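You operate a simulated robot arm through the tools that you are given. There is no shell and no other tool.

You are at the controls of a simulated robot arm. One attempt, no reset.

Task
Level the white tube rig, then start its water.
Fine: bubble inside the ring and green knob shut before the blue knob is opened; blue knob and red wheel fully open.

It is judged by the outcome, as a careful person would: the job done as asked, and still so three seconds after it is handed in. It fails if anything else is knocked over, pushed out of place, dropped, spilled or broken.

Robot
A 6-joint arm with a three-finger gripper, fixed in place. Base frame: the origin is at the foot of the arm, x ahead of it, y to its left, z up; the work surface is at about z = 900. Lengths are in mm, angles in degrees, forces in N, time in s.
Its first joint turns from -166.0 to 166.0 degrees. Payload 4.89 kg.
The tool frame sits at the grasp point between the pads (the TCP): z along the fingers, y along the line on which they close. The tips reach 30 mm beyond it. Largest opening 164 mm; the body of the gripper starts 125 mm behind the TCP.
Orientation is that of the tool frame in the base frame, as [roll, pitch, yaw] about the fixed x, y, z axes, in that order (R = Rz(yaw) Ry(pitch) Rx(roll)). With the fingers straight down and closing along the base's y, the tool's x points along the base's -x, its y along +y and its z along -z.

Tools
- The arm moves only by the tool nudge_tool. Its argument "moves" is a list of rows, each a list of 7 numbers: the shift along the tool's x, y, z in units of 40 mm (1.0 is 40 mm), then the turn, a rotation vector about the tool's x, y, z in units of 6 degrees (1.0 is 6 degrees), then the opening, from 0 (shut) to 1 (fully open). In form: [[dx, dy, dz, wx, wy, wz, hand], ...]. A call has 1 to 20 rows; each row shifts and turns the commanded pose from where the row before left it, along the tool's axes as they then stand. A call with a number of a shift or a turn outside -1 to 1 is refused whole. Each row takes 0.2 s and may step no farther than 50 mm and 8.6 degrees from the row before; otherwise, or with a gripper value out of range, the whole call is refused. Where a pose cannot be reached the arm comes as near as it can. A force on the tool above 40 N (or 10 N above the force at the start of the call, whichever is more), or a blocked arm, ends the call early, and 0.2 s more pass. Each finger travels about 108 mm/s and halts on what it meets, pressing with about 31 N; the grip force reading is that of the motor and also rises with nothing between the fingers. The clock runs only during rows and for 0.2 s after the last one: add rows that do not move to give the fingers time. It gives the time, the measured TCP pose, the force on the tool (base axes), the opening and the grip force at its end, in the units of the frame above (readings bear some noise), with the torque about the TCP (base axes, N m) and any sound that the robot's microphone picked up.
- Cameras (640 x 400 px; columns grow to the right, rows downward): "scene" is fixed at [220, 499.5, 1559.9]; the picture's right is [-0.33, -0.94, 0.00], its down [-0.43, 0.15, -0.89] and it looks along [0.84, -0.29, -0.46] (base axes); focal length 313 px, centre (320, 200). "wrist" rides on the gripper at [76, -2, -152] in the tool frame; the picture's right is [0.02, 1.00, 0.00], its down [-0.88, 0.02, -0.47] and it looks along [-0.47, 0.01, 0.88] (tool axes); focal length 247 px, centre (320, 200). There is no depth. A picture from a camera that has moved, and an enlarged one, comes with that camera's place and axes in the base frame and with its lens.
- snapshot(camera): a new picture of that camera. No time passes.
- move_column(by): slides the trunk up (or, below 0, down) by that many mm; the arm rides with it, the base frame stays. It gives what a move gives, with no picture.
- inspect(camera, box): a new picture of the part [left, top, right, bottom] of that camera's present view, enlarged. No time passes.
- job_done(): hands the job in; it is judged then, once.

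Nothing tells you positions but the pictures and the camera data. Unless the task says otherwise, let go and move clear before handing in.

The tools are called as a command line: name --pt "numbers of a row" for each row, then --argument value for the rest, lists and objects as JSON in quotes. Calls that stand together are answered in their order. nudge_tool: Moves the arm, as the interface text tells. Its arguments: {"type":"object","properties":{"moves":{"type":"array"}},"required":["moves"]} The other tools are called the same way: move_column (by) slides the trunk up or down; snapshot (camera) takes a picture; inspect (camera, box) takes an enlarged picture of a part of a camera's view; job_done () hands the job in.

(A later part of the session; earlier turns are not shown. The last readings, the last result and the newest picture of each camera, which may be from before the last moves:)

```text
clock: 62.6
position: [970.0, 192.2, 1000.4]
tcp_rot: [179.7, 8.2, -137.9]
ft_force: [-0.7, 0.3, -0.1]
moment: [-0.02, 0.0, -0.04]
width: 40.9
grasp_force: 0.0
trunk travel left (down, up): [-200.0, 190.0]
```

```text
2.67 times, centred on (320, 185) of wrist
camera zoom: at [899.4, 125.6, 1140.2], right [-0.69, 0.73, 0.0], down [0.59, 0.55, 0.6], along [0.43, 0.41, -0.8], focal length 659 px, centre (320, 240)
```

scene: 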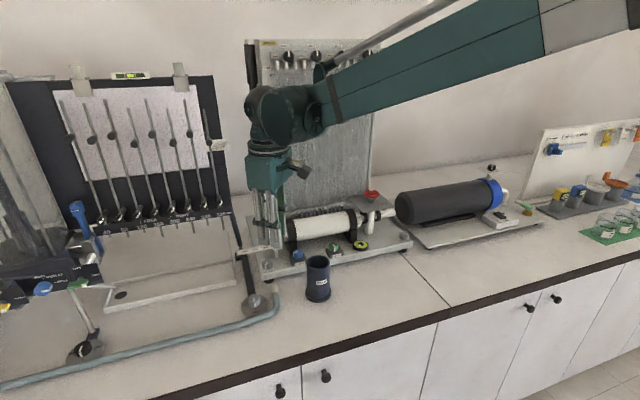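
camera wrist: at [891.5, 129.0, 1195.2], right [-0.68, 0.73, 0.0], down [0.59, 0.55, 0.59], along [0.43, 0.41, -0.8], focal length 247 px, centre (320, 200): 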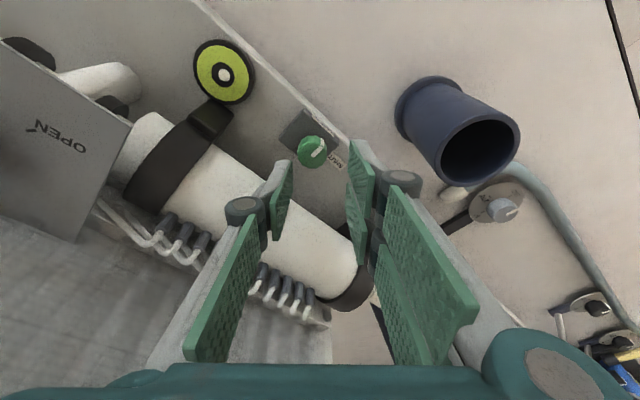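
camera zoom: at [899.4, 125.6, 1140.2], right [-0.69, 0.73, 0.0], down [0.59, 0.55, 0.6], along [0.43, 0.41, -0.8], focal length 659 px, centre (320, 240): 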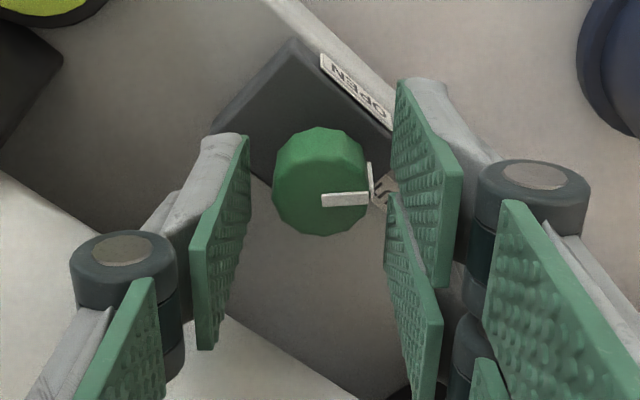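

nudge_tool --pt "0 0 0 0 0 0 0.18" --pt "0 0 0 0 0 0 0.11" --pt "0 0 0 0 0 0 0.11" --pt "0 0 0 0 0 0 0.11"

nudge_tool --pt "0.005 0.007 0.003 0.099 0 0.693 0.11" --pt "0.005 0.007 0.003 0.099 0 0.693 0.11" --pt "0.005 0.007 0.003 0.099 0 0.693 0.11" --pt "0.005 0.007 0.003 0.099 0 0.693 0.11" --pt "0.005 0.007 0.003 0.099 0 0.693 0.11" --pt "0 0 0 0 0 0 0.11"

inspect --camera "wrist" --box '[240, 110, 400, 260]'

```text
clock: 63.6
position: [970.2, 192.4, 1000.6]
tcp_rot: [179.7, 8.3, -138.1]
ft_force: [-0.6, 0.6, -0.6]
moment: [-0.05, -0.08, 0.01]
width: 26.5
grasp_force: 44.7
trunk travel left (down, up): [-200.0, 190.0]
```

```text
clock: 64.7
position: [970.3, 192.4, 1000.0]
tcp_rot: [179.7, 8.4, -155.5]
ft_force: [3.6, 2.1, 8.6]
moment: [-0.12, 0.3, -0.01]
width: 26.5
grasp_force: 45.1
trunk travel left (down, up): [-200.0, 190.0]
stopped in row 5: the force on the tool passed its limit at 41 N (the readings are from after the stop); the commanded pose is now the measured one
```

```text
2.67 times, centred on (320, 185) of wrist
camera zoom: at [881.5, 150.4, 1139.9], right [-0.44, 0.9, 0.0], down [0.72, 0.35, 0.6], along [0.54, 0.26, -0.8], focal length 659 px, centre (320, 240)
```

zoom: 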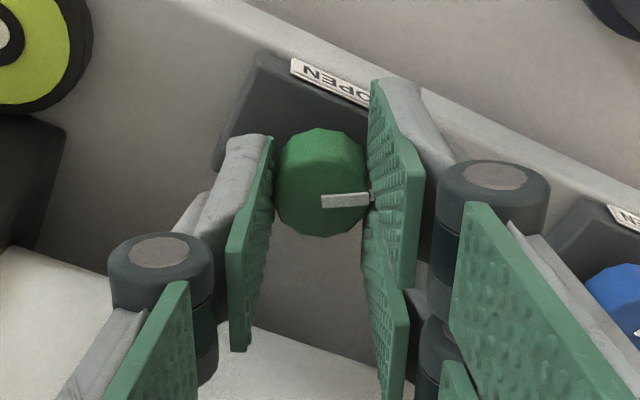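

nudge_tool --pt "0 0.007 0 0.099 0 0.693 0.11" --pt "0 0.007 0 0.099 0 0.693 0.11" --pt "0 0.007 0 0.099 0 0.693 0.11" --pt "0 0.007 0 0.099 0 0.693 0.11" --pt "0 0 0 0 0 0 0.11"

inspect --camera "wrist" --box '[240, 110, 400, 260]'

```text
clock: 65.9
position: [969.5, 194.6, 1000.4]
tcp_rot: [179.6, 8.2, -172.2]
ft_force: [7.2, 0.6, 5.0]
moment: [-0.11, -0.53, 0.0]
width: 26.4
grasp_force: 45.2
trunk travel left (down, up): [-200.0, 190.0]
```

```text
2.67 times, centred on (320, 185) of wrist
camera zoom: at [872.7, 178.7, 1140.1], right [-0.16, 0.99, 0.0], down [0.79, 0.12, 0.59], along [0.59, 0.1, -0.8], focal length 659 px, centre (320, 240)
```

zoom: 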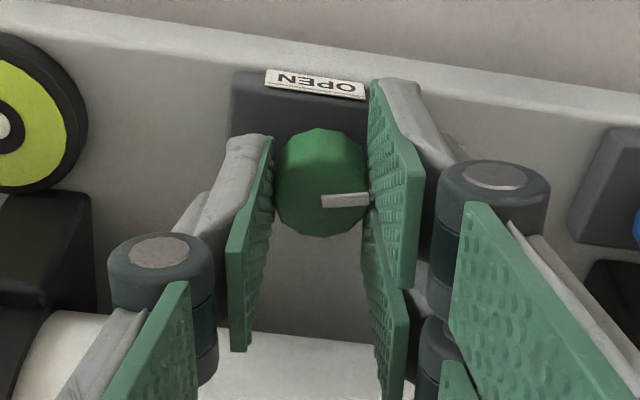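

nudge_tool --pt "0 0.007 0 0.099 0 0.693 0.11" --pt "0 0.007 0 0.099 0 0.693 0.11" --pt "0 0.007 0 0.08 0 0.5 0.11" --pt "0 0 0 0 0 0 0.11"

inspect --camera "wrist" --box '[240, 110, 400, 260]'

```text
clock: 66.9
position: [969.9, 194.8, 999.6]
tcp_rot: [179.7, 8.1, 176.4]
ft_force: [-0.1, 1.3, 3.0]
moment: [-0.1, 0.01, -0.02]
width: 26.7
grasp_force: 45.1
trunk travel left (down, up): [-200.0, 190.0]
```

```text
2.67 times, centred on (320, 185) of wrist
camera zoom: at [871.6, 198.8, 1140.3], right [0.04, 1.0, 0.0], down [0.8, -0.04, 0.59], along [0.59, -0.02, -0.81], focal length 659 px, centre (320, 240)
```

zoom: 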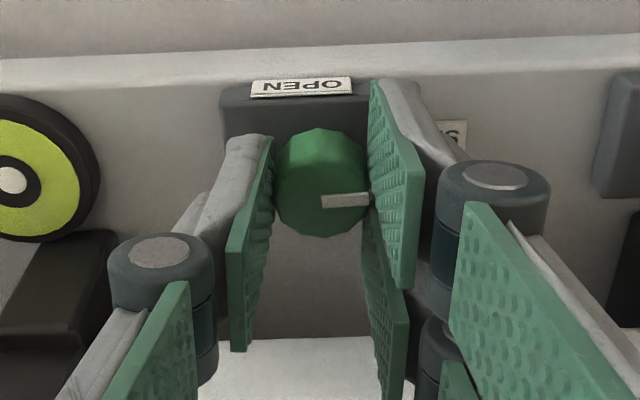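

Green's pointer is now at the SHUT side. Release and back off to compare it with the blue knob's SHUT position.

nudge_tool --pt "0 0 0 0 0 0 0.25" --pt "0 0 0 0 0 0 0.25" --pt "0 0 0 0 0 0 0.25" --pt "0 0 -0.5 0 0 0 0.25" --pt "0 0 -0.8 0 0 0 0.25" --pt "0 0 -0.8 0 0 0 0.25" --pt "0 0 0 0 0 0 0.25"

snapshot --camera "wrist"

inspect --camera "wrist" --box '[260, 100, 380, 180]'

inspect --camera "scene" --box '[280, 230, 360, 270]'

```text
clock: 68.5
position: [959.6, 193.0, 1082.9]
tcp_rot: [179.8, 8.2, 176.4]
ft_force: [0.2, 0.4, 1.0]
moment: [0.02, -0.03, 0.01]
width: 40.9
grasp_force: 0.0
trunk travel left (down, up): [-200.0, 190.0]
```

```text
taken
camera wrist: at [861.7, 197.4, 1223.2], right [0.04, 1.0, 0.0], down [0.8, -0.03, 0.59], along [0.59, -0.02, -0.8], focal length 247 px, centre (320, 200)
```

wrist: 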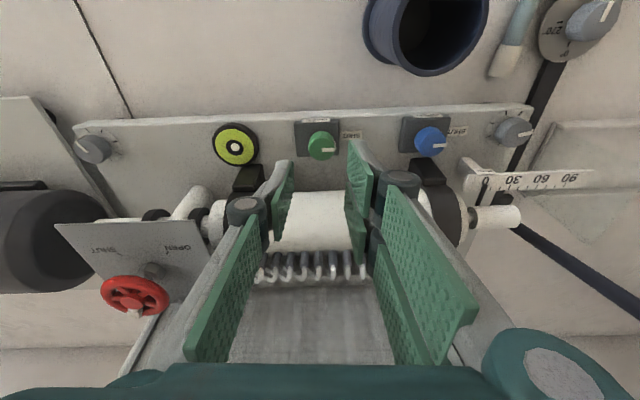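

```text
5.00 times, centred on (320, 140) of wrist
camera zoom: at [861.7, 197.4, 1223.2], right [0.04, 1.0, 0.0], down [0.8, -0.03, 0.59], along [0.59, -0.02, -0.8], focal length 1235 px, centre (320, 500)
```

zoom: 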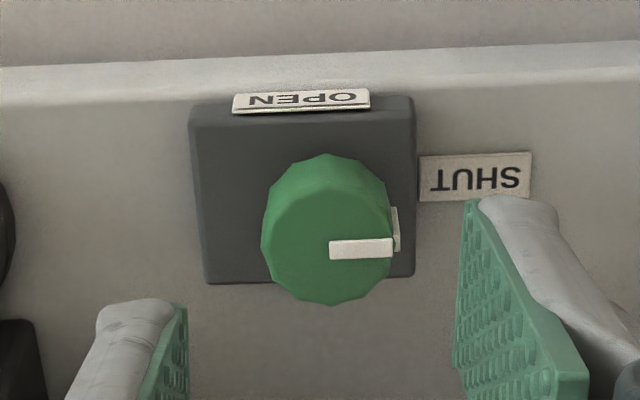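

```text
8.00 times, centred on (320, 250) of scene
camera zoom: at [220.0, 499.5, 1559.9], right [-0.33, -0.94, 0.0], down [-0.43, 0.15, -0.89], along [0.84, -0.29, -0.46], focal length 2505 px, centre (320, -200)
```

zoom: 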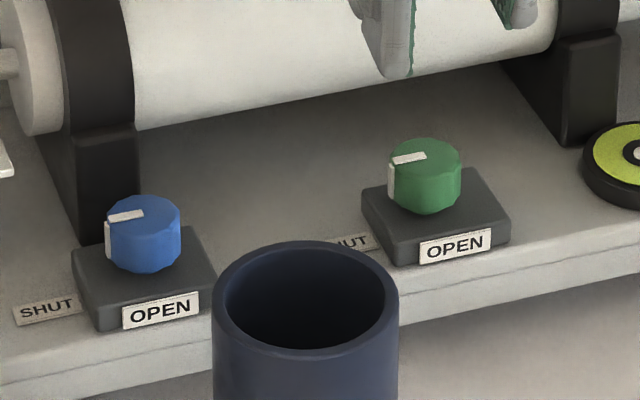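

inspect --camera "wrist" --box '[370, 100, 490, 180]'

inspect --camera "scene" --box '[322, 240, 346, 260]'

inspect --camera "scene" --box '[286, 247, 310, 267]'

```text
5.00 times, centred on (430, 140) of wrist
camera zoom: at [861.7, 197.4, 1223.2], right [0.04, 1.0, 0.0], down [0.8, -0.03, 0.59], along [0.59, -0.02, -0.8], focal length 1235 px, centre (-230, 500)
```

zoom: 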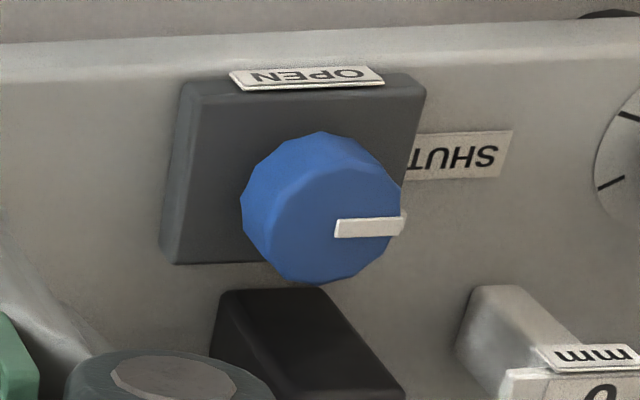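

```text
16.00 times, centred on (334, 250) of scene
camera zoom: at [220.0, 499.5, 1559.9], right [-0.33, -0.94, 0.0], down [-0.43, 0.15, -0.89], along [0.84, -0.29, -0.46], focal length 5009 px, centre (96, -600)
```

zoom: 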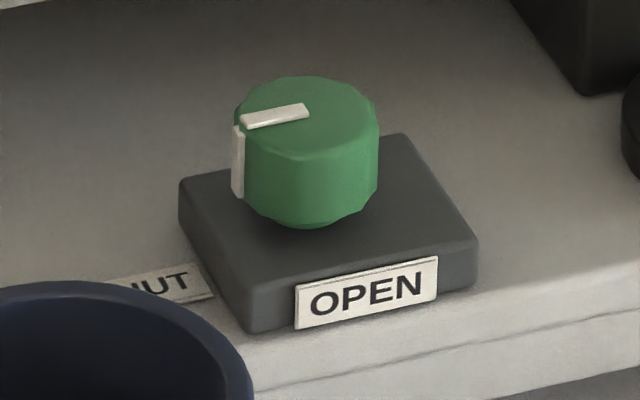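

```text
16.00 times, centred on (298, 257) of scene
camera zoom: at [220.0, 499.5, 1559.9], right [-0.33, -0.94, 0.0], down [-0.43, 0.15, -0.89], along [0.84, -0.29, -0.46], focal length 5009 px, centre (672, -712)
```

zoom: 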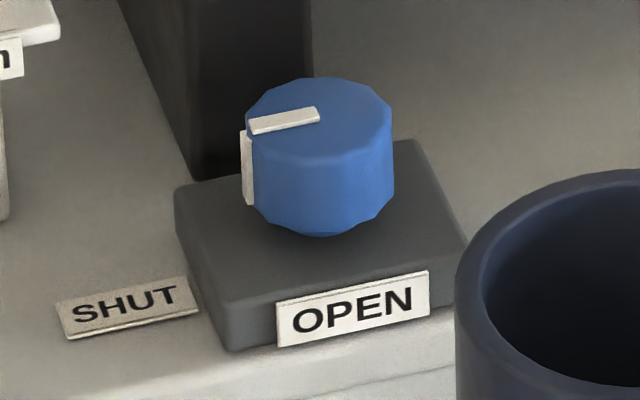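

Green's pointer is parallel to blue's SHUT pointer, so green is shut; the bubble is still centred. Now move over the blue knob (≈ (972.5,308), top z ≈ 981).

nudge_tool --pt "0 0 0 -0.138 0 -0.957 0.25" --pt "0 0 0 -0.138 0 -0.957 0.25" --pt "0 0 0 0 -0.3 0 0.25" --pt "-0.078 0.934 0.278 0 0 0 0.25" --pt "-0.078 0.934 0.278 0 0 0 0.25" --pt "-0.078 0.934 0.278 0 0 0 0.25" --pt "0 0 0 0 0 0 0.25"

inspect --camera "wrist" --box '[240, 110, 400, 260]'

snapshot --camera "wrist"

```text
clock: 70.1
position: [956.4, 306.6, 1052.1]
tcp_rot: [179.8, 10.0, -171.9]
ft_force: [0.2, 0.4, 0.0]
moment: [-0.09, 0.03, -0.05]
width: 40.9
grasp_force: 0.1
trunk travel left (down, up): [-200.0, 190.0]
```

```text
2.67 times, centred on (320, 185) of wrist
camera zoom: at [855.6, 290.7, 1188.8], right [-0.16, 0.99, 0.0], down [0.78, 0.13, 0.62], along [0.61, 0.1, -0.79], focal length 659 px, centre (320, 240)
```

zoom: 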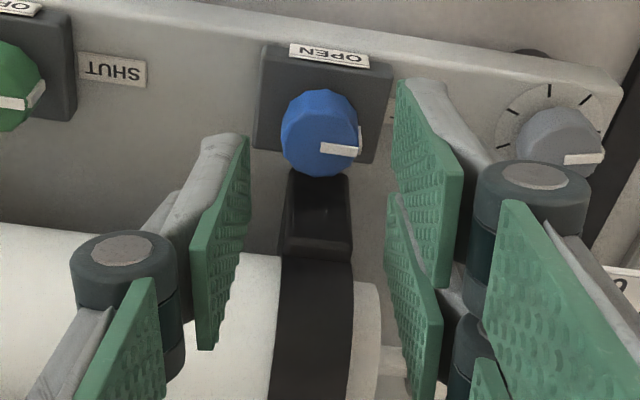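

```text
taken
camera wrist: at [855.6, 290.7, 1188.8], right [-0.16, 0.99, 0.0], down [0.78, 0.13, 0.62], along [0.61, 0.1, -0.79], focal length 247 px, centre (320, 200)
```

wrist: 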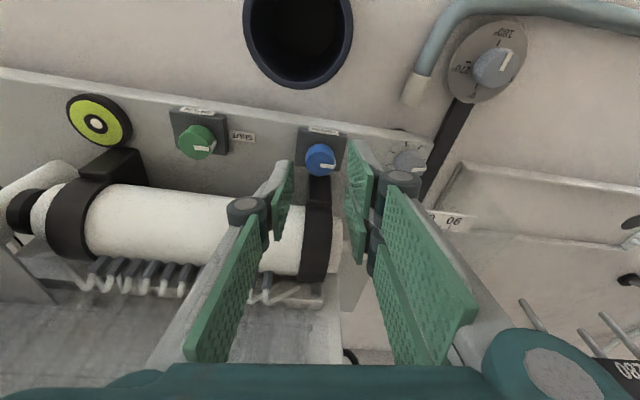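

nudge_tool --pt "-0.055 -0.01 0.45 0 0 0 0.24" --pt "0 0 0.45 0 0 0 0.24" --pt "0 0 0.36 0 0 0 0.24" --pt "0 0 0 0 0 0 0.24"

inspect --camera "wrist" --box '[240, 110, 400, 260]'

inspect --camera "scene" --box '[250, 190, 350, 270]'

```text
clock: 71.1
position: [966.0, 309.7, 1002.9]
tcp_rot: [179.7, 10.0, -172.0]
ft_force: [-0.1, 0.2, -0.6]
moment: [0.02, 0.01, -0.01]
width: 39.1
grasp_force: 0.1
trunk travel left (down, up): [-200.0, 190.0]
```

```text
2.67 times, centred on (320, 185) of wrist
camera zoom: at [865.5, 292.5, 1140.0], right [-0.16, 0.99, 0.0], down [0.78, 0.12, 0.62], along [0.61, 0.1, -0.79], focal length 659 px, centre (320, 240)
```

zoom: 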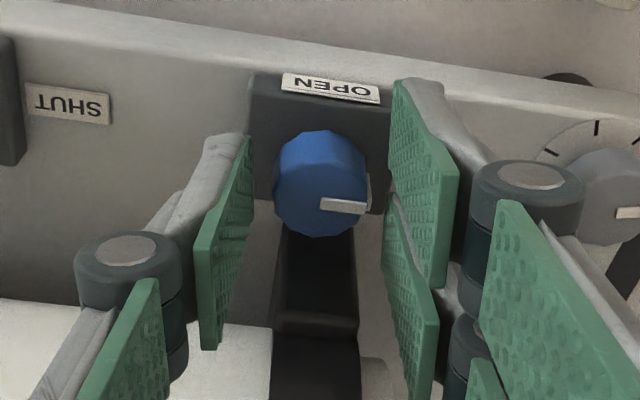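

```text
5.00 times, centred on (300, 230) of scene
camera zoom: at [220.0, 499.5, 1559.9], right [-0.33, -0.94, 0.0], down [-0.43, 0.15, -0.89], along [0.84, -0.29, -0.46], focal length 1565 px, centre (420, 50)
```

zoom: 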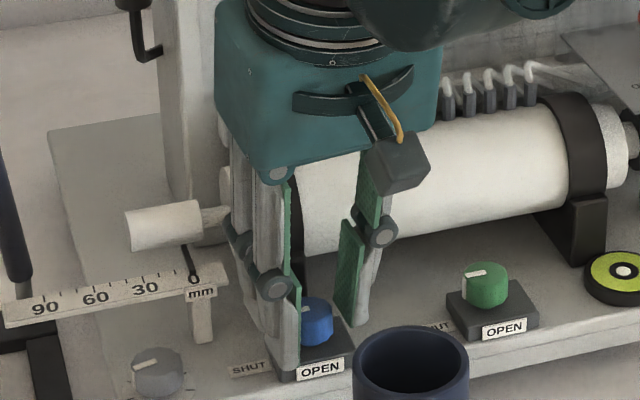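

Centred on the blue knob with no contact. All preconditions hold (bubble centred, green shut), so grip and start turning it counter-clockwise.

nudge_tool --pt "0 0 0 0 0 0 0.18" --pt "0 0 0 0 0 0 0.11" --pt "0 0 0 0 0 0 0.11" --pt "0 0 0 0 0 0 0.11"

nudge_tool --pt "0 -0.009 0 -0.121 0 -0.689 0.11" --pt "0 -0.009 0 -0.121 0 -0.689 0.11" --pt "0 -0.009 0 -0.121 0 -0.689 0.11" --pt "0 -0.009 0 -0.121 0 -0.689 0.11" --pt "0 0 0 0 0 0 0.11"

inspect --camera "wrist" --box '[240, 110, 400, 260]'

```text
clock: 72.1
position: [965.2, 309.0, 1003.3]
tcp_rot: [179.7, 10.1, -172.0]
ft_force: [-0.3, 1.9, -2.0]
moment: [0.01, -0.02, 0.14]
width: 27.2
grasp_force: 45.2
trunk travel left (down, up): [-200.0, 190.0]
```

```text
clock: 73.3
position: [966.1, 307.3, 1003.0]
tcp_rot: [179.6, 10.1, -155.2]
ft_force: [-0.3, -9.4, 10.7]
moment: [-0.31, -0.12, -0.04]
width: 26.9
grasp_force: 44.9
trunk travel left (down, up): [-200.0, 190.0]
```

```text
2.67 times, centred on (320, 185) of wrist
camera zoom: at [874.7, 262.4, 1139.8], right [-0.44, 0.9, 0.0], down [0.7, 0.34, 0.62], along [0.56, 0.27, -0.78], focal length 659 px, centre (320, 240)
```

zoom: 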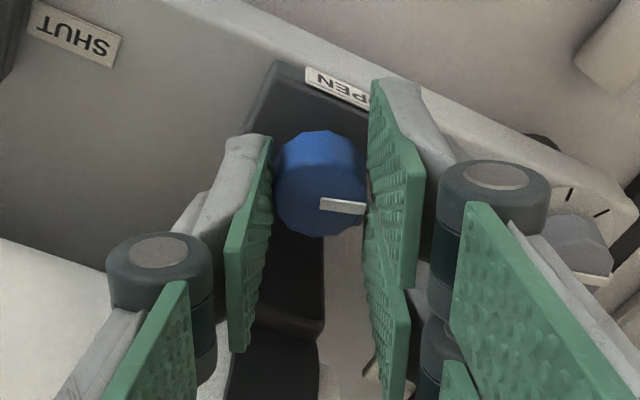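

Good, the knob follows. Continue counter-clockwise to about 130° hand heading.

nudge_tool --pt "0 -0.009 0 -0.121 0 -0.689 0.11" --pt "0 -0.009 0 -0.121 0 -0.689 0.11" --pt "0 -0.009 0 -0.121 0 -0.689 0.11" --pt "0 -0.009 0 -0.121 0 -0.689 0.11" --pt "0 0 0 0 0 0 0.11"

inspect --camera "wrist" --box '[240, 110, 400, 260]'

```text
clock: 74.5
position: [968.5, 304.9, 1003.8]
tcp_rot: [179.7, 10.2, -138.3]
ft_force: [-13.9, -28.7, -2.9]
moment: [-0.78, 0.3, -0.07]
width: 27.0
grasp_force: 44.8
trunk travel left (down, up): [-200.0, 190.0]
```

```text
2.67 times, centred on (320, 185) of wrist
camera zoom: at [892.7, 236.0, 1139.7], right [-0.68, 0.73, 0.0], down [0.57, 0.53, 0.62], along [0.46, 0.42, -0.78], focal length 659 px, centre (320, 240)
```

zoom: 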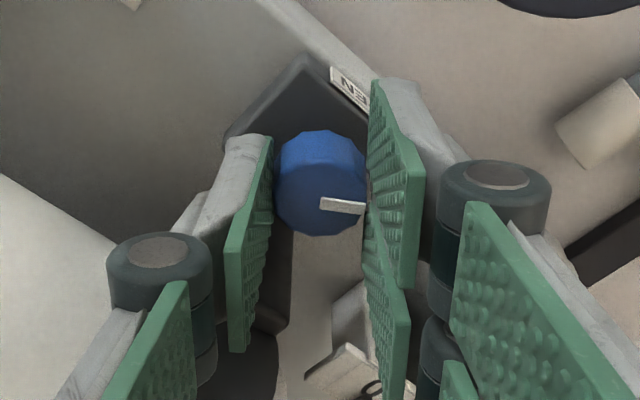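

nudge_tool --pt "0 0 0 0 0 0 0.235" --pt "0 0 0 0 0 0 0.235" --pt "0 0 0 0 0 0 0.235" --pt "0 0.011 0 0.15 0 0.853 0.235" --pt "0 0.011 0 0.15 0 0.853 0.235" --pt "0 0.011 0 0.15 0 0.853 0.235" --pt "0 0.011 0 0.15 0 0.853 0.235" --pt "0 0.011 0 0.15 0 0.853 0.235" --pt "0 0.011 0 0.15 0 0.853 0.235" --pt "0 0.011 0 0.15 0 0.853 0.235" --pt "0 0 0 0 0 0 0.235"

inspect --camera "wrist" --box '[240, 110, 400, 260]'

```text
clock: 76.9
position: [967.7, 309.9, 1004.5]
tcp_rot: [179.6, 9.9, -174.9]
ft_force: [0.1, -0.3, 0.8]
moment: [0.01, -0.02, -0.05]
width: 38.7
grasp_force: 0.0
trunk travel left (down, up): [-200.0, 190.0]
```

```text
2.67 times, centred on (320, 185) of wrist
camera zoom: at [865.7, 298.7, 1140.2], right [-0.11, 0.99, 0.0], down [0.78, 0.09, 0.62], along [0.61, 0.07, -0.79], focal length 659 px, centre (320, 240)
```

zoom: 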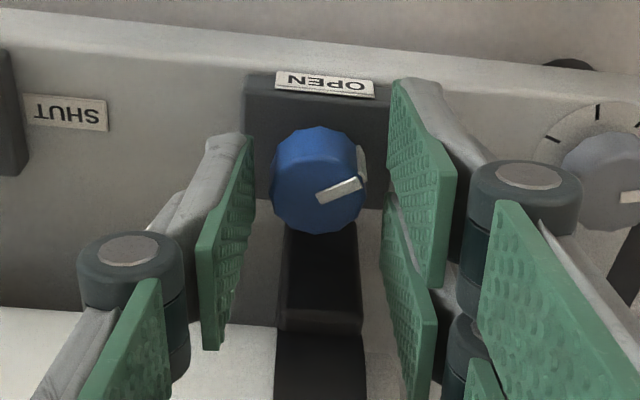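

nudge_tool --pt "0 -0.015 0.02 0 0 0 0.18" --pt "0 0 0 0 0 0 0.11" --pt "0 0 0 0 0 0 0.11" --pt "0 0 0 0 0 0 0.11"

nudge_tool --pt "0 -0.009 0 -0.121 0 -0.689 0.11" --pt "0 -0.009 0 -0.121 0 -0.689 0.11" --pt "0 -0.009 0 -0.121 0 -0.689 0.11" --pt "0 -0.009 0 -0.121 0 -0.689 0.11" --pt "0 0 0 0 0 0 0.11"

inspect --camera "wrist" --box '[240, 110, 400, 260]'

```text
clock: 77.9
position: [967.7, 308.0, 1001.7]
tcp_rot: [179.6, 10.0, -174.9]
ft_force: [0.0, -0.9, 1.6]
moment: [-0.3, -0.02, -0.02]
width: 26.7
grasp_force: 45.5
trunk travel left (down, up): [-200.0, 190.0]
```

```text
clock: 79.1
position: [967.7, 307.3, 1002.8]
tcp_rot: [179.7, 10.1, -157.9]
ft_force: [6.4, 1.0, -1.7]
moment: [-0.2, -0.16, 0.02]
width: 26.8
grasp_force: 45.2
trunk travel left (down, up): [-200.0, 190.0]
```

```text
2.67 times, centred on (320, 185) of wrist
camera zoom: at [874.3, 267.4, 1139.1], right [-0.39, 0.92, 0.0], down [0.72, 0.31, 0.62], along [0.57, 0.25, -0.78], focal length 659 px, centre (320, 240)
```

zoom: 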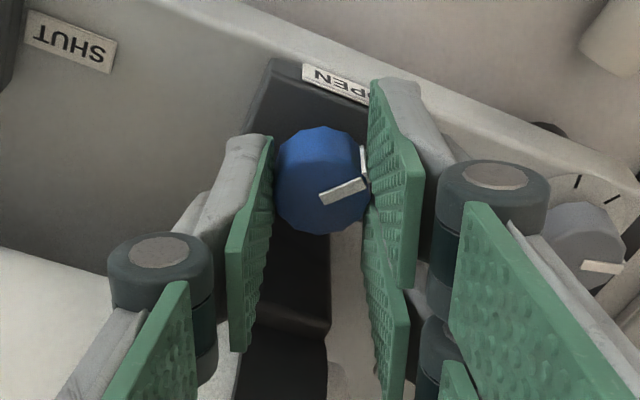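

nudge_tool --pt "0 -0.009 0 -0.121 0 -0.689 0.11" --pt "0 -0.009 0 -0.121 0 -0.689 0.11" --pt "0 -0.009 0 -0.121 0 -0.689 0.11" --pt "0 -0.009 0 -0.121 0 -0.689 0.11" --pt "0 0 0 0 0 0 0.11"

inspect --camera "wrist" --box '[240, 110, 400, 260]'

```text
clock: 80.3
position: [969.3, 307.0, 1003.5]
tcp_rot: [179.7, 10.4, -141.3]
ft_force: [22.9, 7.4, 9.7]
moment: [0.2, -1.08, -0.05]
width: 27.0
grasp_force: 45.0
trunk travel left (down, up): [-200.0, 190.0]
```

```text
2.67 times, centred on (320, 185) of wrist
camera zoom: at [890.5, 240.6, 1138.8], right [-0.64, 0.77, 0.0], down [0.6, 0.5, 0.62], along [0.48, 0.4, -0.78], focal length 659 px, centre (320, 240)
```

zoom: 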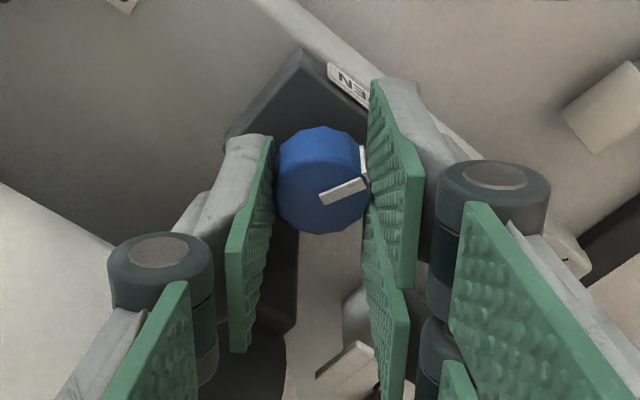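

About 60° done. One more regrip for the last ~30°+.

nudge_tool --pt "0 0 0 0 0 0 0.235" --pt "0 0 0 0 0 0 0.235" --pt "0 0 0 0 0 0 0.235" --pt "0 0.011 0 0.15 0 0.853 0.235" --pt "0 0.011 0 0.15 0 0.853 0.235" --pt "0 0.011 0 0.15 0 0.853 0.235" --pt "0 0.011 0 0.15 0 0.853 0.235" --pt "0 0.011 0 0.15 0 0.853 0.235" --pt "0 0.011 0 0.15 0 0.853 0.235" --pt "0 0.011 0 0.15 0 0.853 0.235" --pt "0 0 0 0 0 0 0.235"

inspect --camera "wrist" --box '[240, 110, 400, 260]'

```text
clock: 82.7
position: [967.6, 308.1, 1002.5]
tcp_rot: [179.6, 10.0, -177.8]
ft_force: [0.5, 0.4, -0.4]
moment: [0.02, -0.01, 0.04]
width: 38.5
grasp_force: 0.2
trunk travel left (down, up): [-200.0, 190.0]
```

```text
2.67 times, centred on (320, 185) of wrist
camera zoom: at [865.8, 301.9, 1139.6], right [-0.06, 1.0, 0.0], down [0.78, 0.05, 0.62], along [0.62, 0.04, -0.79], focal length 659 px, centre (320, 240)
```

zoom: 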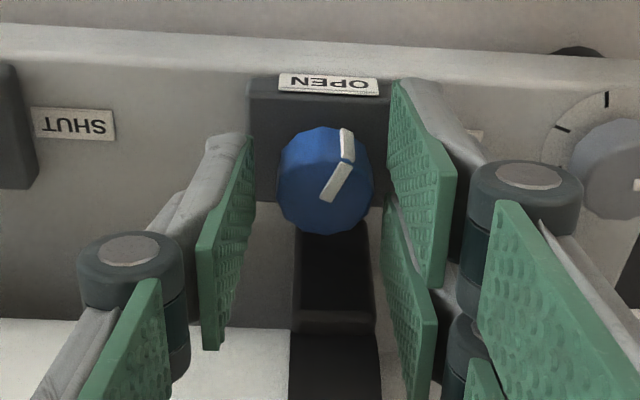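

nudge_tool --pt "0 0.03 0 0 0 0 0.18" --pt "0 0 0 0 0 0 0.11" --pt "0 0 0 0 0 0 0.11" --pt "0 0 0 0 0 0 0.11"

nudge_tool --pt "0 -0.009 0 -0.121 0 -0.689 0.11" --pt "0 -0.009 0 -0.121 0 -0.689 0.11" --pt "0 -0.009 0 -0.121 0 -0.689 0.11" --pt "0 -0.009 0 -0.121 0 -0.689 0.11" --pt "0 0 0 0 0 0 0.11"

inspect --camera "wrist" --box '[240, 110, 400, 260]'

```text
clock: 83.7
position: [967.0, 308.7, 1001.9]
tcp_rot: [179.6, 10.0, -177.7]
ft_force: [1.4, -0.8, 0.5]
moment: [-0.21, -0.07, 0.03]
width: 26.9
grasp_force: 44.7
trunk travel left (down, up): [-200.0, 190.0]
```

```text
clock: 84.9
position: [967.5, 307.3, 1002.7]
tcp_rot: [179.6, 10.1, -160.9]
ft_force: [1.9, 2.0, 13.9]
moment: [-0.02, 0.26, 0.02]
width: 26.7
grasp_force: 44.7
trunk travel left (down, up): [-200.0, 190.0]
```

```text
2.67 times, centred on (320, 185) of wrist
camera zoom: at [871.5, 271.9, 1139.3], right [-0.35, 0.94, 0.0], down [0.74, 0.27, 0.62], along [0.58, 0.22, -0.78], focal length 659 px, centre (320, 240)
```

zoom: 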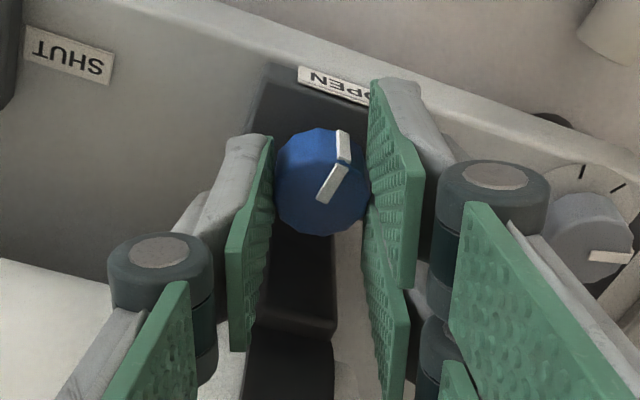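

nudge_tool --pt "0 -0.009 0 -0.121 0 -0.689 0.11" --pt "0 -0.009 0 -0.121 0 -0.689 0.11" --pt "0 -0.009 0 -0.121 0 -0.689 0.11" --pt "0 -0.009 0 -0.121 0 -0.689 0.11" --pt "0 0 0 0 0 0 0.11"

inspect --camera "wrist" --box '[240, 110, 400, 260]'

```text
clock: 86.1
position: [969.7, 307.2, 1002.6]
tcp_rot: [179.6, 10.2, -144.1]
ft_force: [22.3, 8.7, 7.3]
moment: [0.05, -1.07, -0.41]
width: 26.7
grasp_force: 45.4
trunk travel left (down, up): [-200.0, 190.0]
```

```text
2.67 times, centred on (320, 185) of wrist
camera zoom: at [887.2, 244.9, 1138.7], right [-0.6, 0.8, 0.0], down [0.62, 0.47, 0.62], along [0.49, 0.38, -0.78], focal length 659 px, centre (320, 240)
```

zoom: 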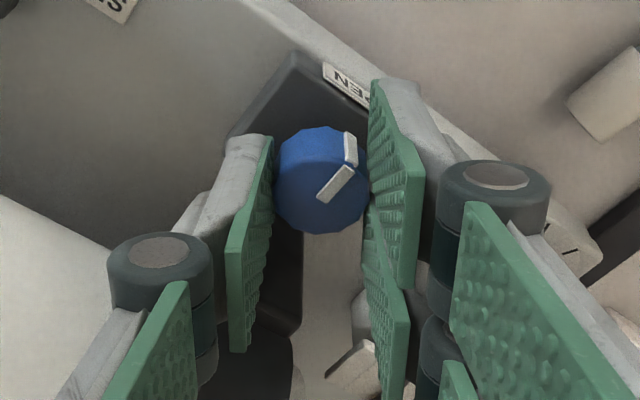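

The torque rose (−0.41 N·m) and the pads slipped at OPEN, so the blue knob is at its stop. Release, back off, and look.

nudge_tool --pt "0 0 0 0 0 0 0.235" --pt "0 0 0 0 0 0 0.235" --pt "0 0 0 0 0 0 0.235" --pt "0 0 -0.5 0 0 0 0.235" --pt "0 0 -0.8 0 0 0 0.235" --pt "0 0 -0.8 0 0 0 0.25" --pt "0 0 -0.8 0 0 0 0.25" --pt "0 0 0 0 0 0 0.25"

snapshot --camera "scene"

inspect --camera "scene" --box '[280, 230, 376, 270]'

snapshot --camera "wrist"

```text
clock: 87.9
position: [952.2, 291.6, 1115.7]
tcp_rot: [179.6, 10.2, -144.2]
ft_force: [0.2, 1.4, 0.0]
moment: [0.01, -0.06, -0.02]
width: 41.3
grasp_force: 0.0
trunk travel left (down, up): [-200.0, 190.0]
```

```text
taken
```

scene: 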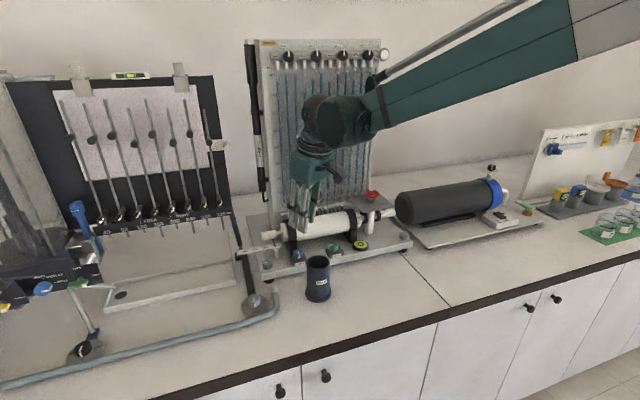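

```text
6.67 times, centred on (328, 250) of scene
camera zoom: at [220.0, 499.5, 1559.9], right [-0.33, -0.94, 0.0], down [-0.43, 0.15, -0.89], along [0.84, -0.29, -0.46], focal length 2087 px, centre (267, -133)
```

zoom: 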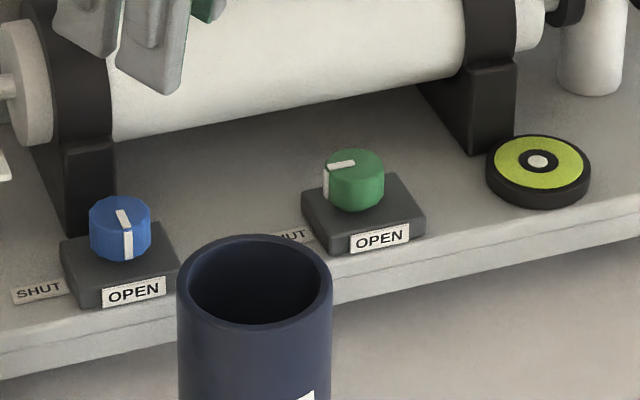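

```text
taken
camera wrist: at [869.5, 231.0, 1253.0], right [-0.6, 0.8, 0.0], down [0.63, 0.47, 0.62], along [0.49, 0.38, -0.78], focal length 247 px, centre (320, 200)
```

wrist: 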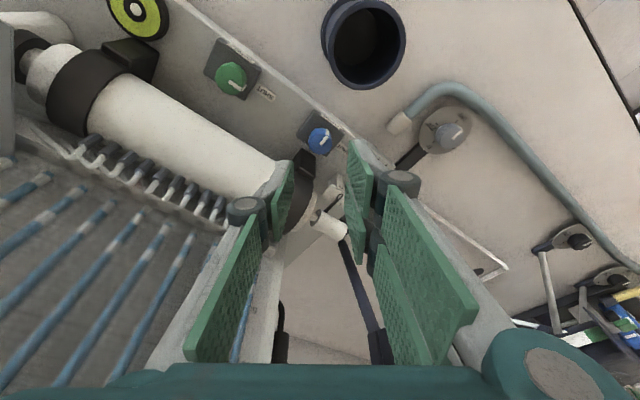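

Water has risen in the tubes; blue is open, green shut and the bubble centred. Next is the red wheel: rise, reorient, and move in front of it to look.

nudge_tool --pt "-0.144 0 -0.8 0 0 0 0.3" --pt "-0.144 0 -0.8 0 0 0 0.4" --pt "0 0 0 0.17 0 0.943 0.44" --pt "0 0 0 0.17 0 0.943 0.44" --pt "0 0 0 0.17 0 0.943 0.44" --pt "0 0 0 0.17 0 0.943 0.44" --pt "0 0 0 0.17 0 0.943 0.44" --pt "0 0 0 0.17 0 0.943 0.44" --pt "0 0 0 0.17 0 0.943 0.44" --pt "0 0 0 0.17 0 0.943 0.44" --pt "-0.274 -0.9 0.05 0 0 0 0.44" --pt "-0.274 -0.9 0.05 0 0 0 0.44" --pt "-0.274 -0.9 0.05 0 0 0 0.44" --pt "-0.274 -0.9 0.05 0 0 0 0.44" --pt "-0.274 -0.9 0.05 0 0 0 0.44" --pt "-0.274 -0.9 0.05 0 0 0 0.44" --pt "-0.274 -0.9 0.05 0 0 0 0.44" --pt "0 0 0 0 0 0 0.44"

snapshot --camera "wrist"

inspect --camera "scene" --box '[320, 130, 440, 250]'

```text
clock: 91.7
position: [983.7, 30.5, 1178.2]
tcp_rot: [179.9, 9.9, 169.7]
ft_force: [0.1, 0.3, -0.1]
moment: [0.11, 0.02, 0.02]
width: 72.0
grasp_force: 0.0
trunk travel left (down, up): [-200.0, 190.0]
```

```text
taken
camera wrist: at [882.9, 45.5, 1315.1], right [0.15, 0.99, 0.0], down [0.78, -0.12, 0.62], along [0.61, -0.1, -0.79], focal length 247 px, centre (320, 200)
```

wrist: 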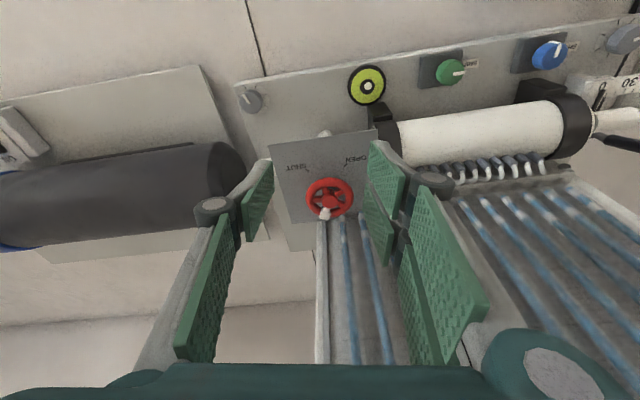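

```text
3.33 times, centred on (380, 190) of scene
camera zoom: at [220.0, 499.5, 1559.9], right [-0.33, -0.94, 0.0], down [-0.43, 0.15, -0.89], along [0.84, -0.29, -0.46], focal length 1044 px, centre (120, 233)
```

zoom: 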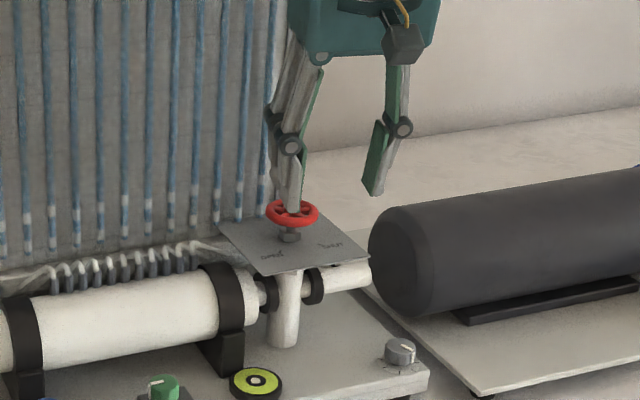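

inspect --camera "wrist" --box '[270, 130, 390, 230]'

inspect --camera "scene" --box '[345, 180, 409, 220]'

```text
4.00 times, centred on (330, 180) of wrist
camera zoom: at [882.9, 45.5, 1315.1], right [0.15, 0.99, 0.0], down [0.78, -0.12, 0.62], along [0.61, -0.1, -0.79], focal length 988 px, centre (280, 280)
```

zoom: 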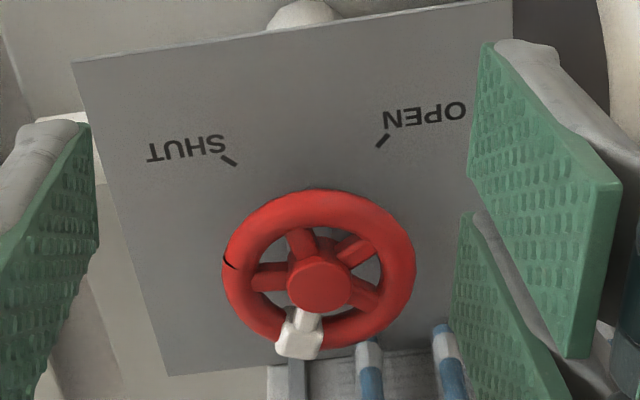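

```text
10.00 times, centred on (377, 200) of scene
camera zoom: at [220.0, 499.5, 1559.9], right [-0.33, -0.94, 0.0], down [-0.43, 0.15, -0.89], along [0.84, -0.29, -0.46], focal length 3131 px, centre (-250, 200)
```

zoom: 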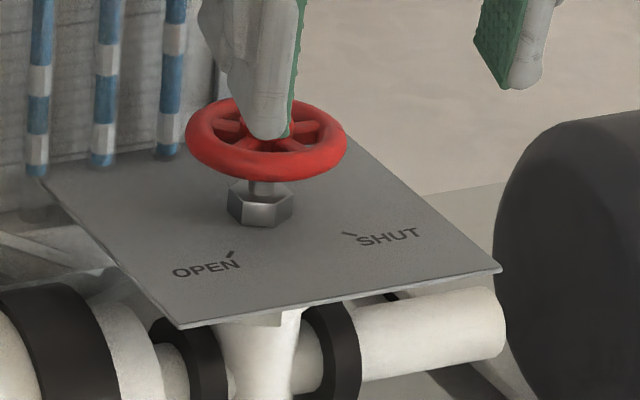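

Wheel: rim centre (1047,29.5,1098.5), 54 mm across, pointer at about −23° with ticks at ±130°, so it needs about +155° counter-clockwise. Moving to a pre-approach above it to check reach.

nudge_tool --pt "-0.6 0.13 0.3 0 0 0 0.44" --pt "-0.6 0.13 0.4 0 0 0 0.44" --pt "0 0 0 0 0 0 0.44"

snapshot --camera "wrist"

inspect --camera "scene" --box '[320, 80, 440, 230]'

```text
clock: 92.5
position: [1038.7, 31.9, 1160.8]
tcp_rot: [179.9, 9.8, 169.9]
ft_force: [1.3, -0.6, -0.8]
moment: [0.0, 0.14, -0.01]
width: 72.0
grasp_force: 0.1
trunk travel left (down, up): [-200.0, 190.0]
```

```text
taken
camera wrist: at [937.5, 47.7, 1297.0], right [0.15, 0.99, 0.0], down [0.78, -0.12, 0.62], along [0.61, -0.1, -0.79], focal length 247 px, centre (320, 200)
```

wrist: 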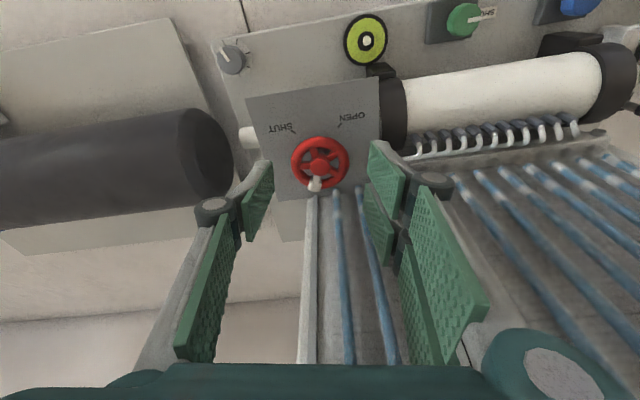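

```text
2.67 times, centred on (380, 155) of scene
camera zoom: at [220.0, 499.5, 1559.9], right [-0.33, -0.94, 0.0], down [-0.43, 0.15, -0.89], along [0.84, -0.29, -0.46], focal length 835 px, centre (160, 320)
```

zoom: 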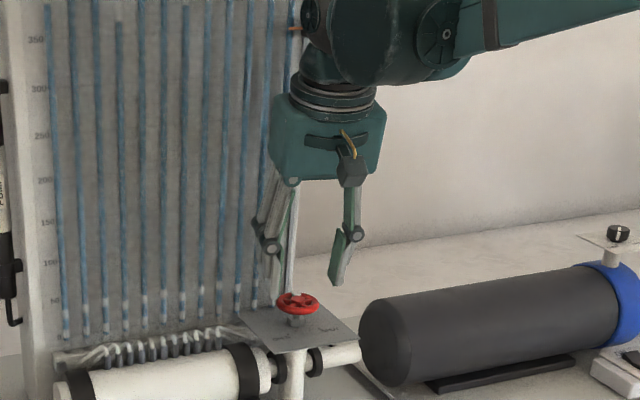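

inspect --camera "wrist" --box '[240, 110, 400, 260]'

```text
2.67 times, centred on (320, 185) of wrist
camera zoom: at [937.5, 47.7, 1297.0], right [0.15, 0.99, 0.0], down [0.78, -0.12, 0.62], along [0.61, -0.1, -0.79], focal length 659 px, centre (320, 240)
```

zoom: 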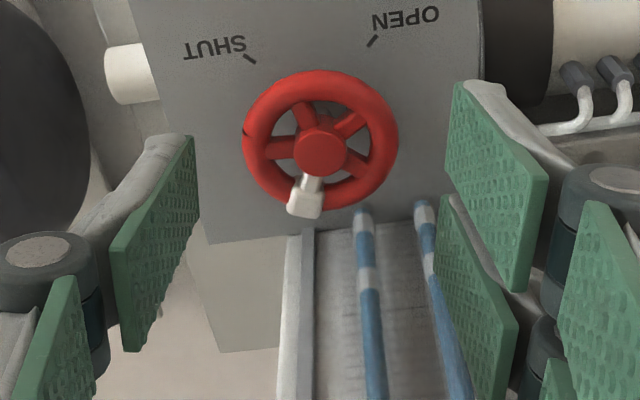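

The wheel is centred under the gripper. Descend along the tool axis.

nudge_tool --pt "-0.012 0 0.45 0 0 0 0.44" --pt "0 0 0.45 0 0 0 0.44" --pt "0 0 0.4 0 0 0 0.44" --pt "0 0 0 0 0 0 0.44"

inspect --camera "wrist" --box '[240, 110, 400, 260]'

inspect --camera "scene" --box '[335, 130, 431, 230]'

```text
clock: 93.5
position: [1048.5, 31.2, 1110.0]
tcp_rot: [179.8, 9.9, 169.9]
ft_force: [1.1, -1.1, -1.3]
moment: [0.01, 0.01, 0.02]
width: 72.3
grasp_force: 0.0
trunk travel left (down, up): [-200.0, 190.0]
```

```text
2.67 times, centred on (320, 185) of wrist
camera zoom: at [947.8, 47.7, 1246.9], right [0.15, 0.99, 0.0], down [0.78, -0.12, 0.62], along [0.61, -0.1, -0.79], focal length 659 px, centre (320, 240)
```

zoom: 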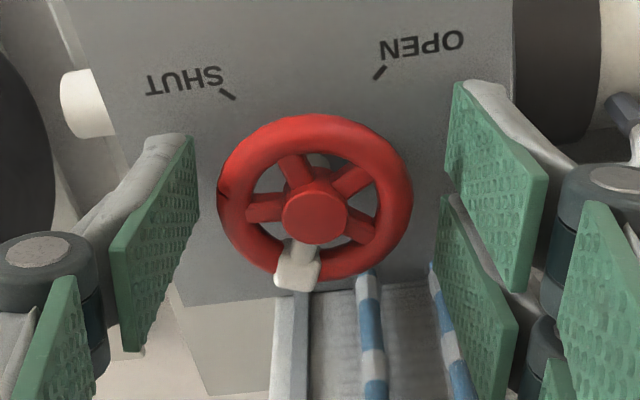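

```text
4.00 times, centred on (383, 180) of scene
camera zoom: at [220.0, 499.5, 1559.9], right [-0.33, -0.94, 0.0], down [-0.43, 0.15, -0.89], along [0.84, -0.29, -0.46], focal length 1252 px, centre (68, 280)
```

zoom: 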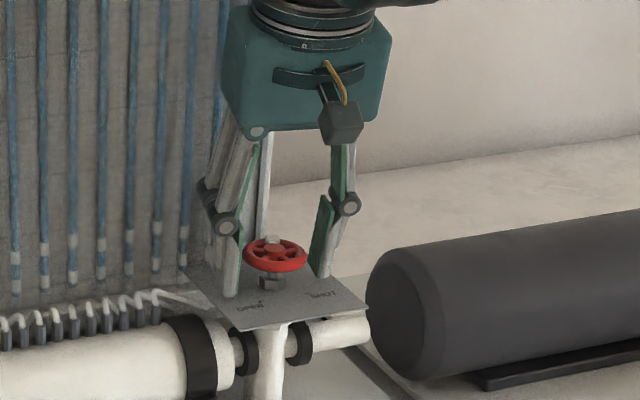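

nudge_tool --pt "0.04 -0.04 0 0 0 0 0.38" --pt "0 0 0 0 0 0 0.3" --pt "0 0 0 0 0 0 0.26" --pt "0 0 0 0 0 0 0.26" --pt "0 0 0 0 0 0 0.26"

inspect --camera "wrist" --box '[240, 110, 400, 260]'

```text
clock: 94.7
position: [1047.2, 30.8, 1110.5]
tcp_rot: [179.8, 9.9, 169.9]
ft_force: [4.8, 1.1, 1.5]
moment: [0.05, -0.17, 0.0]
width: 52.0
grasp_force: 45.5
trunk travel left (down, up): [-200.0, 190.0]
```

```text
2.67 times, centred on (320, 185) of wrist
camera zoom: at [945.1, 46.7, 1246.8], right [0.15, 0.99, 0.0], down [0.78, -0.12, 0.62], along [0.61, -0.1, -0.79], focal length 659 px, centre (320, 240)
```

zoom: 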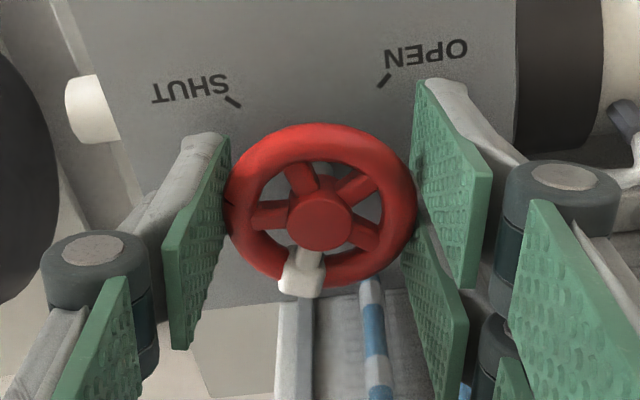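

Gripped the rim evenly. Turn counter-clockwise in steps.

nudge_tool --pt "0 -0.003 0 -0.12 0 -0.69 0.26" --pt "0 -0.003 0 -0.12 0 -0.69 0.26" --pt "0 -0.003 0 -0.12 0 -0.69 0.26" --pt "0 -0.003 0 -0.12 0 -0.69 0.26" --pt "0 -0.003 0 -0.12 0 -0.69 0.26" --pt "0 0 0 0 0 0 0.26"

inspect --camera "wrist" --box '[240, 110, 400, 260]'

```text
clock: 96.1
position: [1046.0, 29.4, 1110.8]
tcp_rot: [179.8, 9.9, -169.1]
ft_force: [-7.5, -2.4, -6.8]
moment: [-0.11, -0.48, 0.01]
width: 52.0
grasp_force: 45.2
trunk travel left (down, up): [-200.0, 190.0]
```

```text
2.67 times, centred on (320, 185) of wrist
camera zoom: at [946.1, 8.2, 1246.8], right [-0.21, 0.98, 0.0], down [0.77, 0.17, 0.62], along [0.6, 0.13, -0.79], focal length 659 px, centre (320, 240)
```

zoom: 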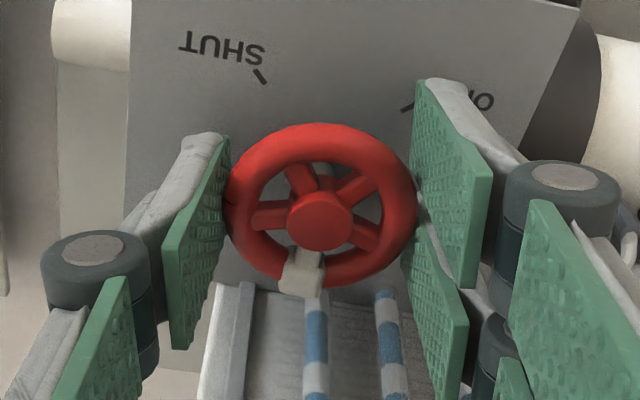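

nudge_tool --pt "0 -0.003 0 -0.12 0 -0.69 0.26" --pt "0 -0.003 0 -0.12 0 -0.69 0.26" --pt "0 -0.003 0 -0.12 0 -0.69 0.26" --pt "0 -0.003 0 -0.12 0 -0.69 0.26" --pt "0 -0.003 0 -0.12 0 -0.69 0.26" --pt "0 -0.003 0 -0.12 0 -0.69 0.26" --pt "0 -0.003 0 -0.12 0 -0.69 0.26" --pt "0 0 0 0 0 0 0.26"

inspect --camera "wrist" --box '[240, 110, 400, 260]'

inspect --camera "scene" --box '[335, 130, 431, 230]'

```text
clock: 98.0
position: [1046.5, 26.4, 1111.0]
tcp_rot: [-180.0, 10.2, -139.7]
ft_force: [2.8, -6.7, 6.7]
moment: [-0.26, -0.33, -0.06]
width: 51.9
grasp_force: 45.1
trunk travel left (down, up): [-200.0, 190.0]
stopped in row 8: the force on the tool passed its limit at 41 N (the readings are from after the stop); the commanded pose is now the measured one
```

```text
2.67 times, centred on (320, 185) of wrist
camera zoom: at [969.4, -39.6, 1246.2], right [-0.66, 0.75, 0.0], down [0.58, 0.52, 0.62], along [0.47, 0.41, -0.78], focal length 659 px, centre (320, 240)
```

zoom: 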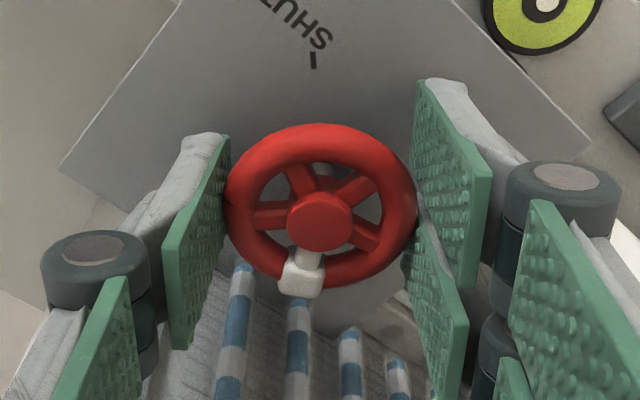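

```text
4.00 times, centred on (383, 180) of scene
camera zoom: at [220.0, 499.5, 1559.9], right [-0.33, -0.94, 0.0], down [-0.43, 0.15, -0.89], along [0.84, -0.29, -0.46], focal length 1252 px, centre (68, 280)
```

zoom: 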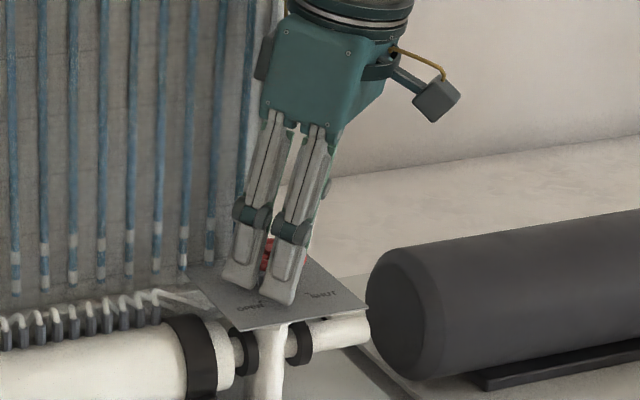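

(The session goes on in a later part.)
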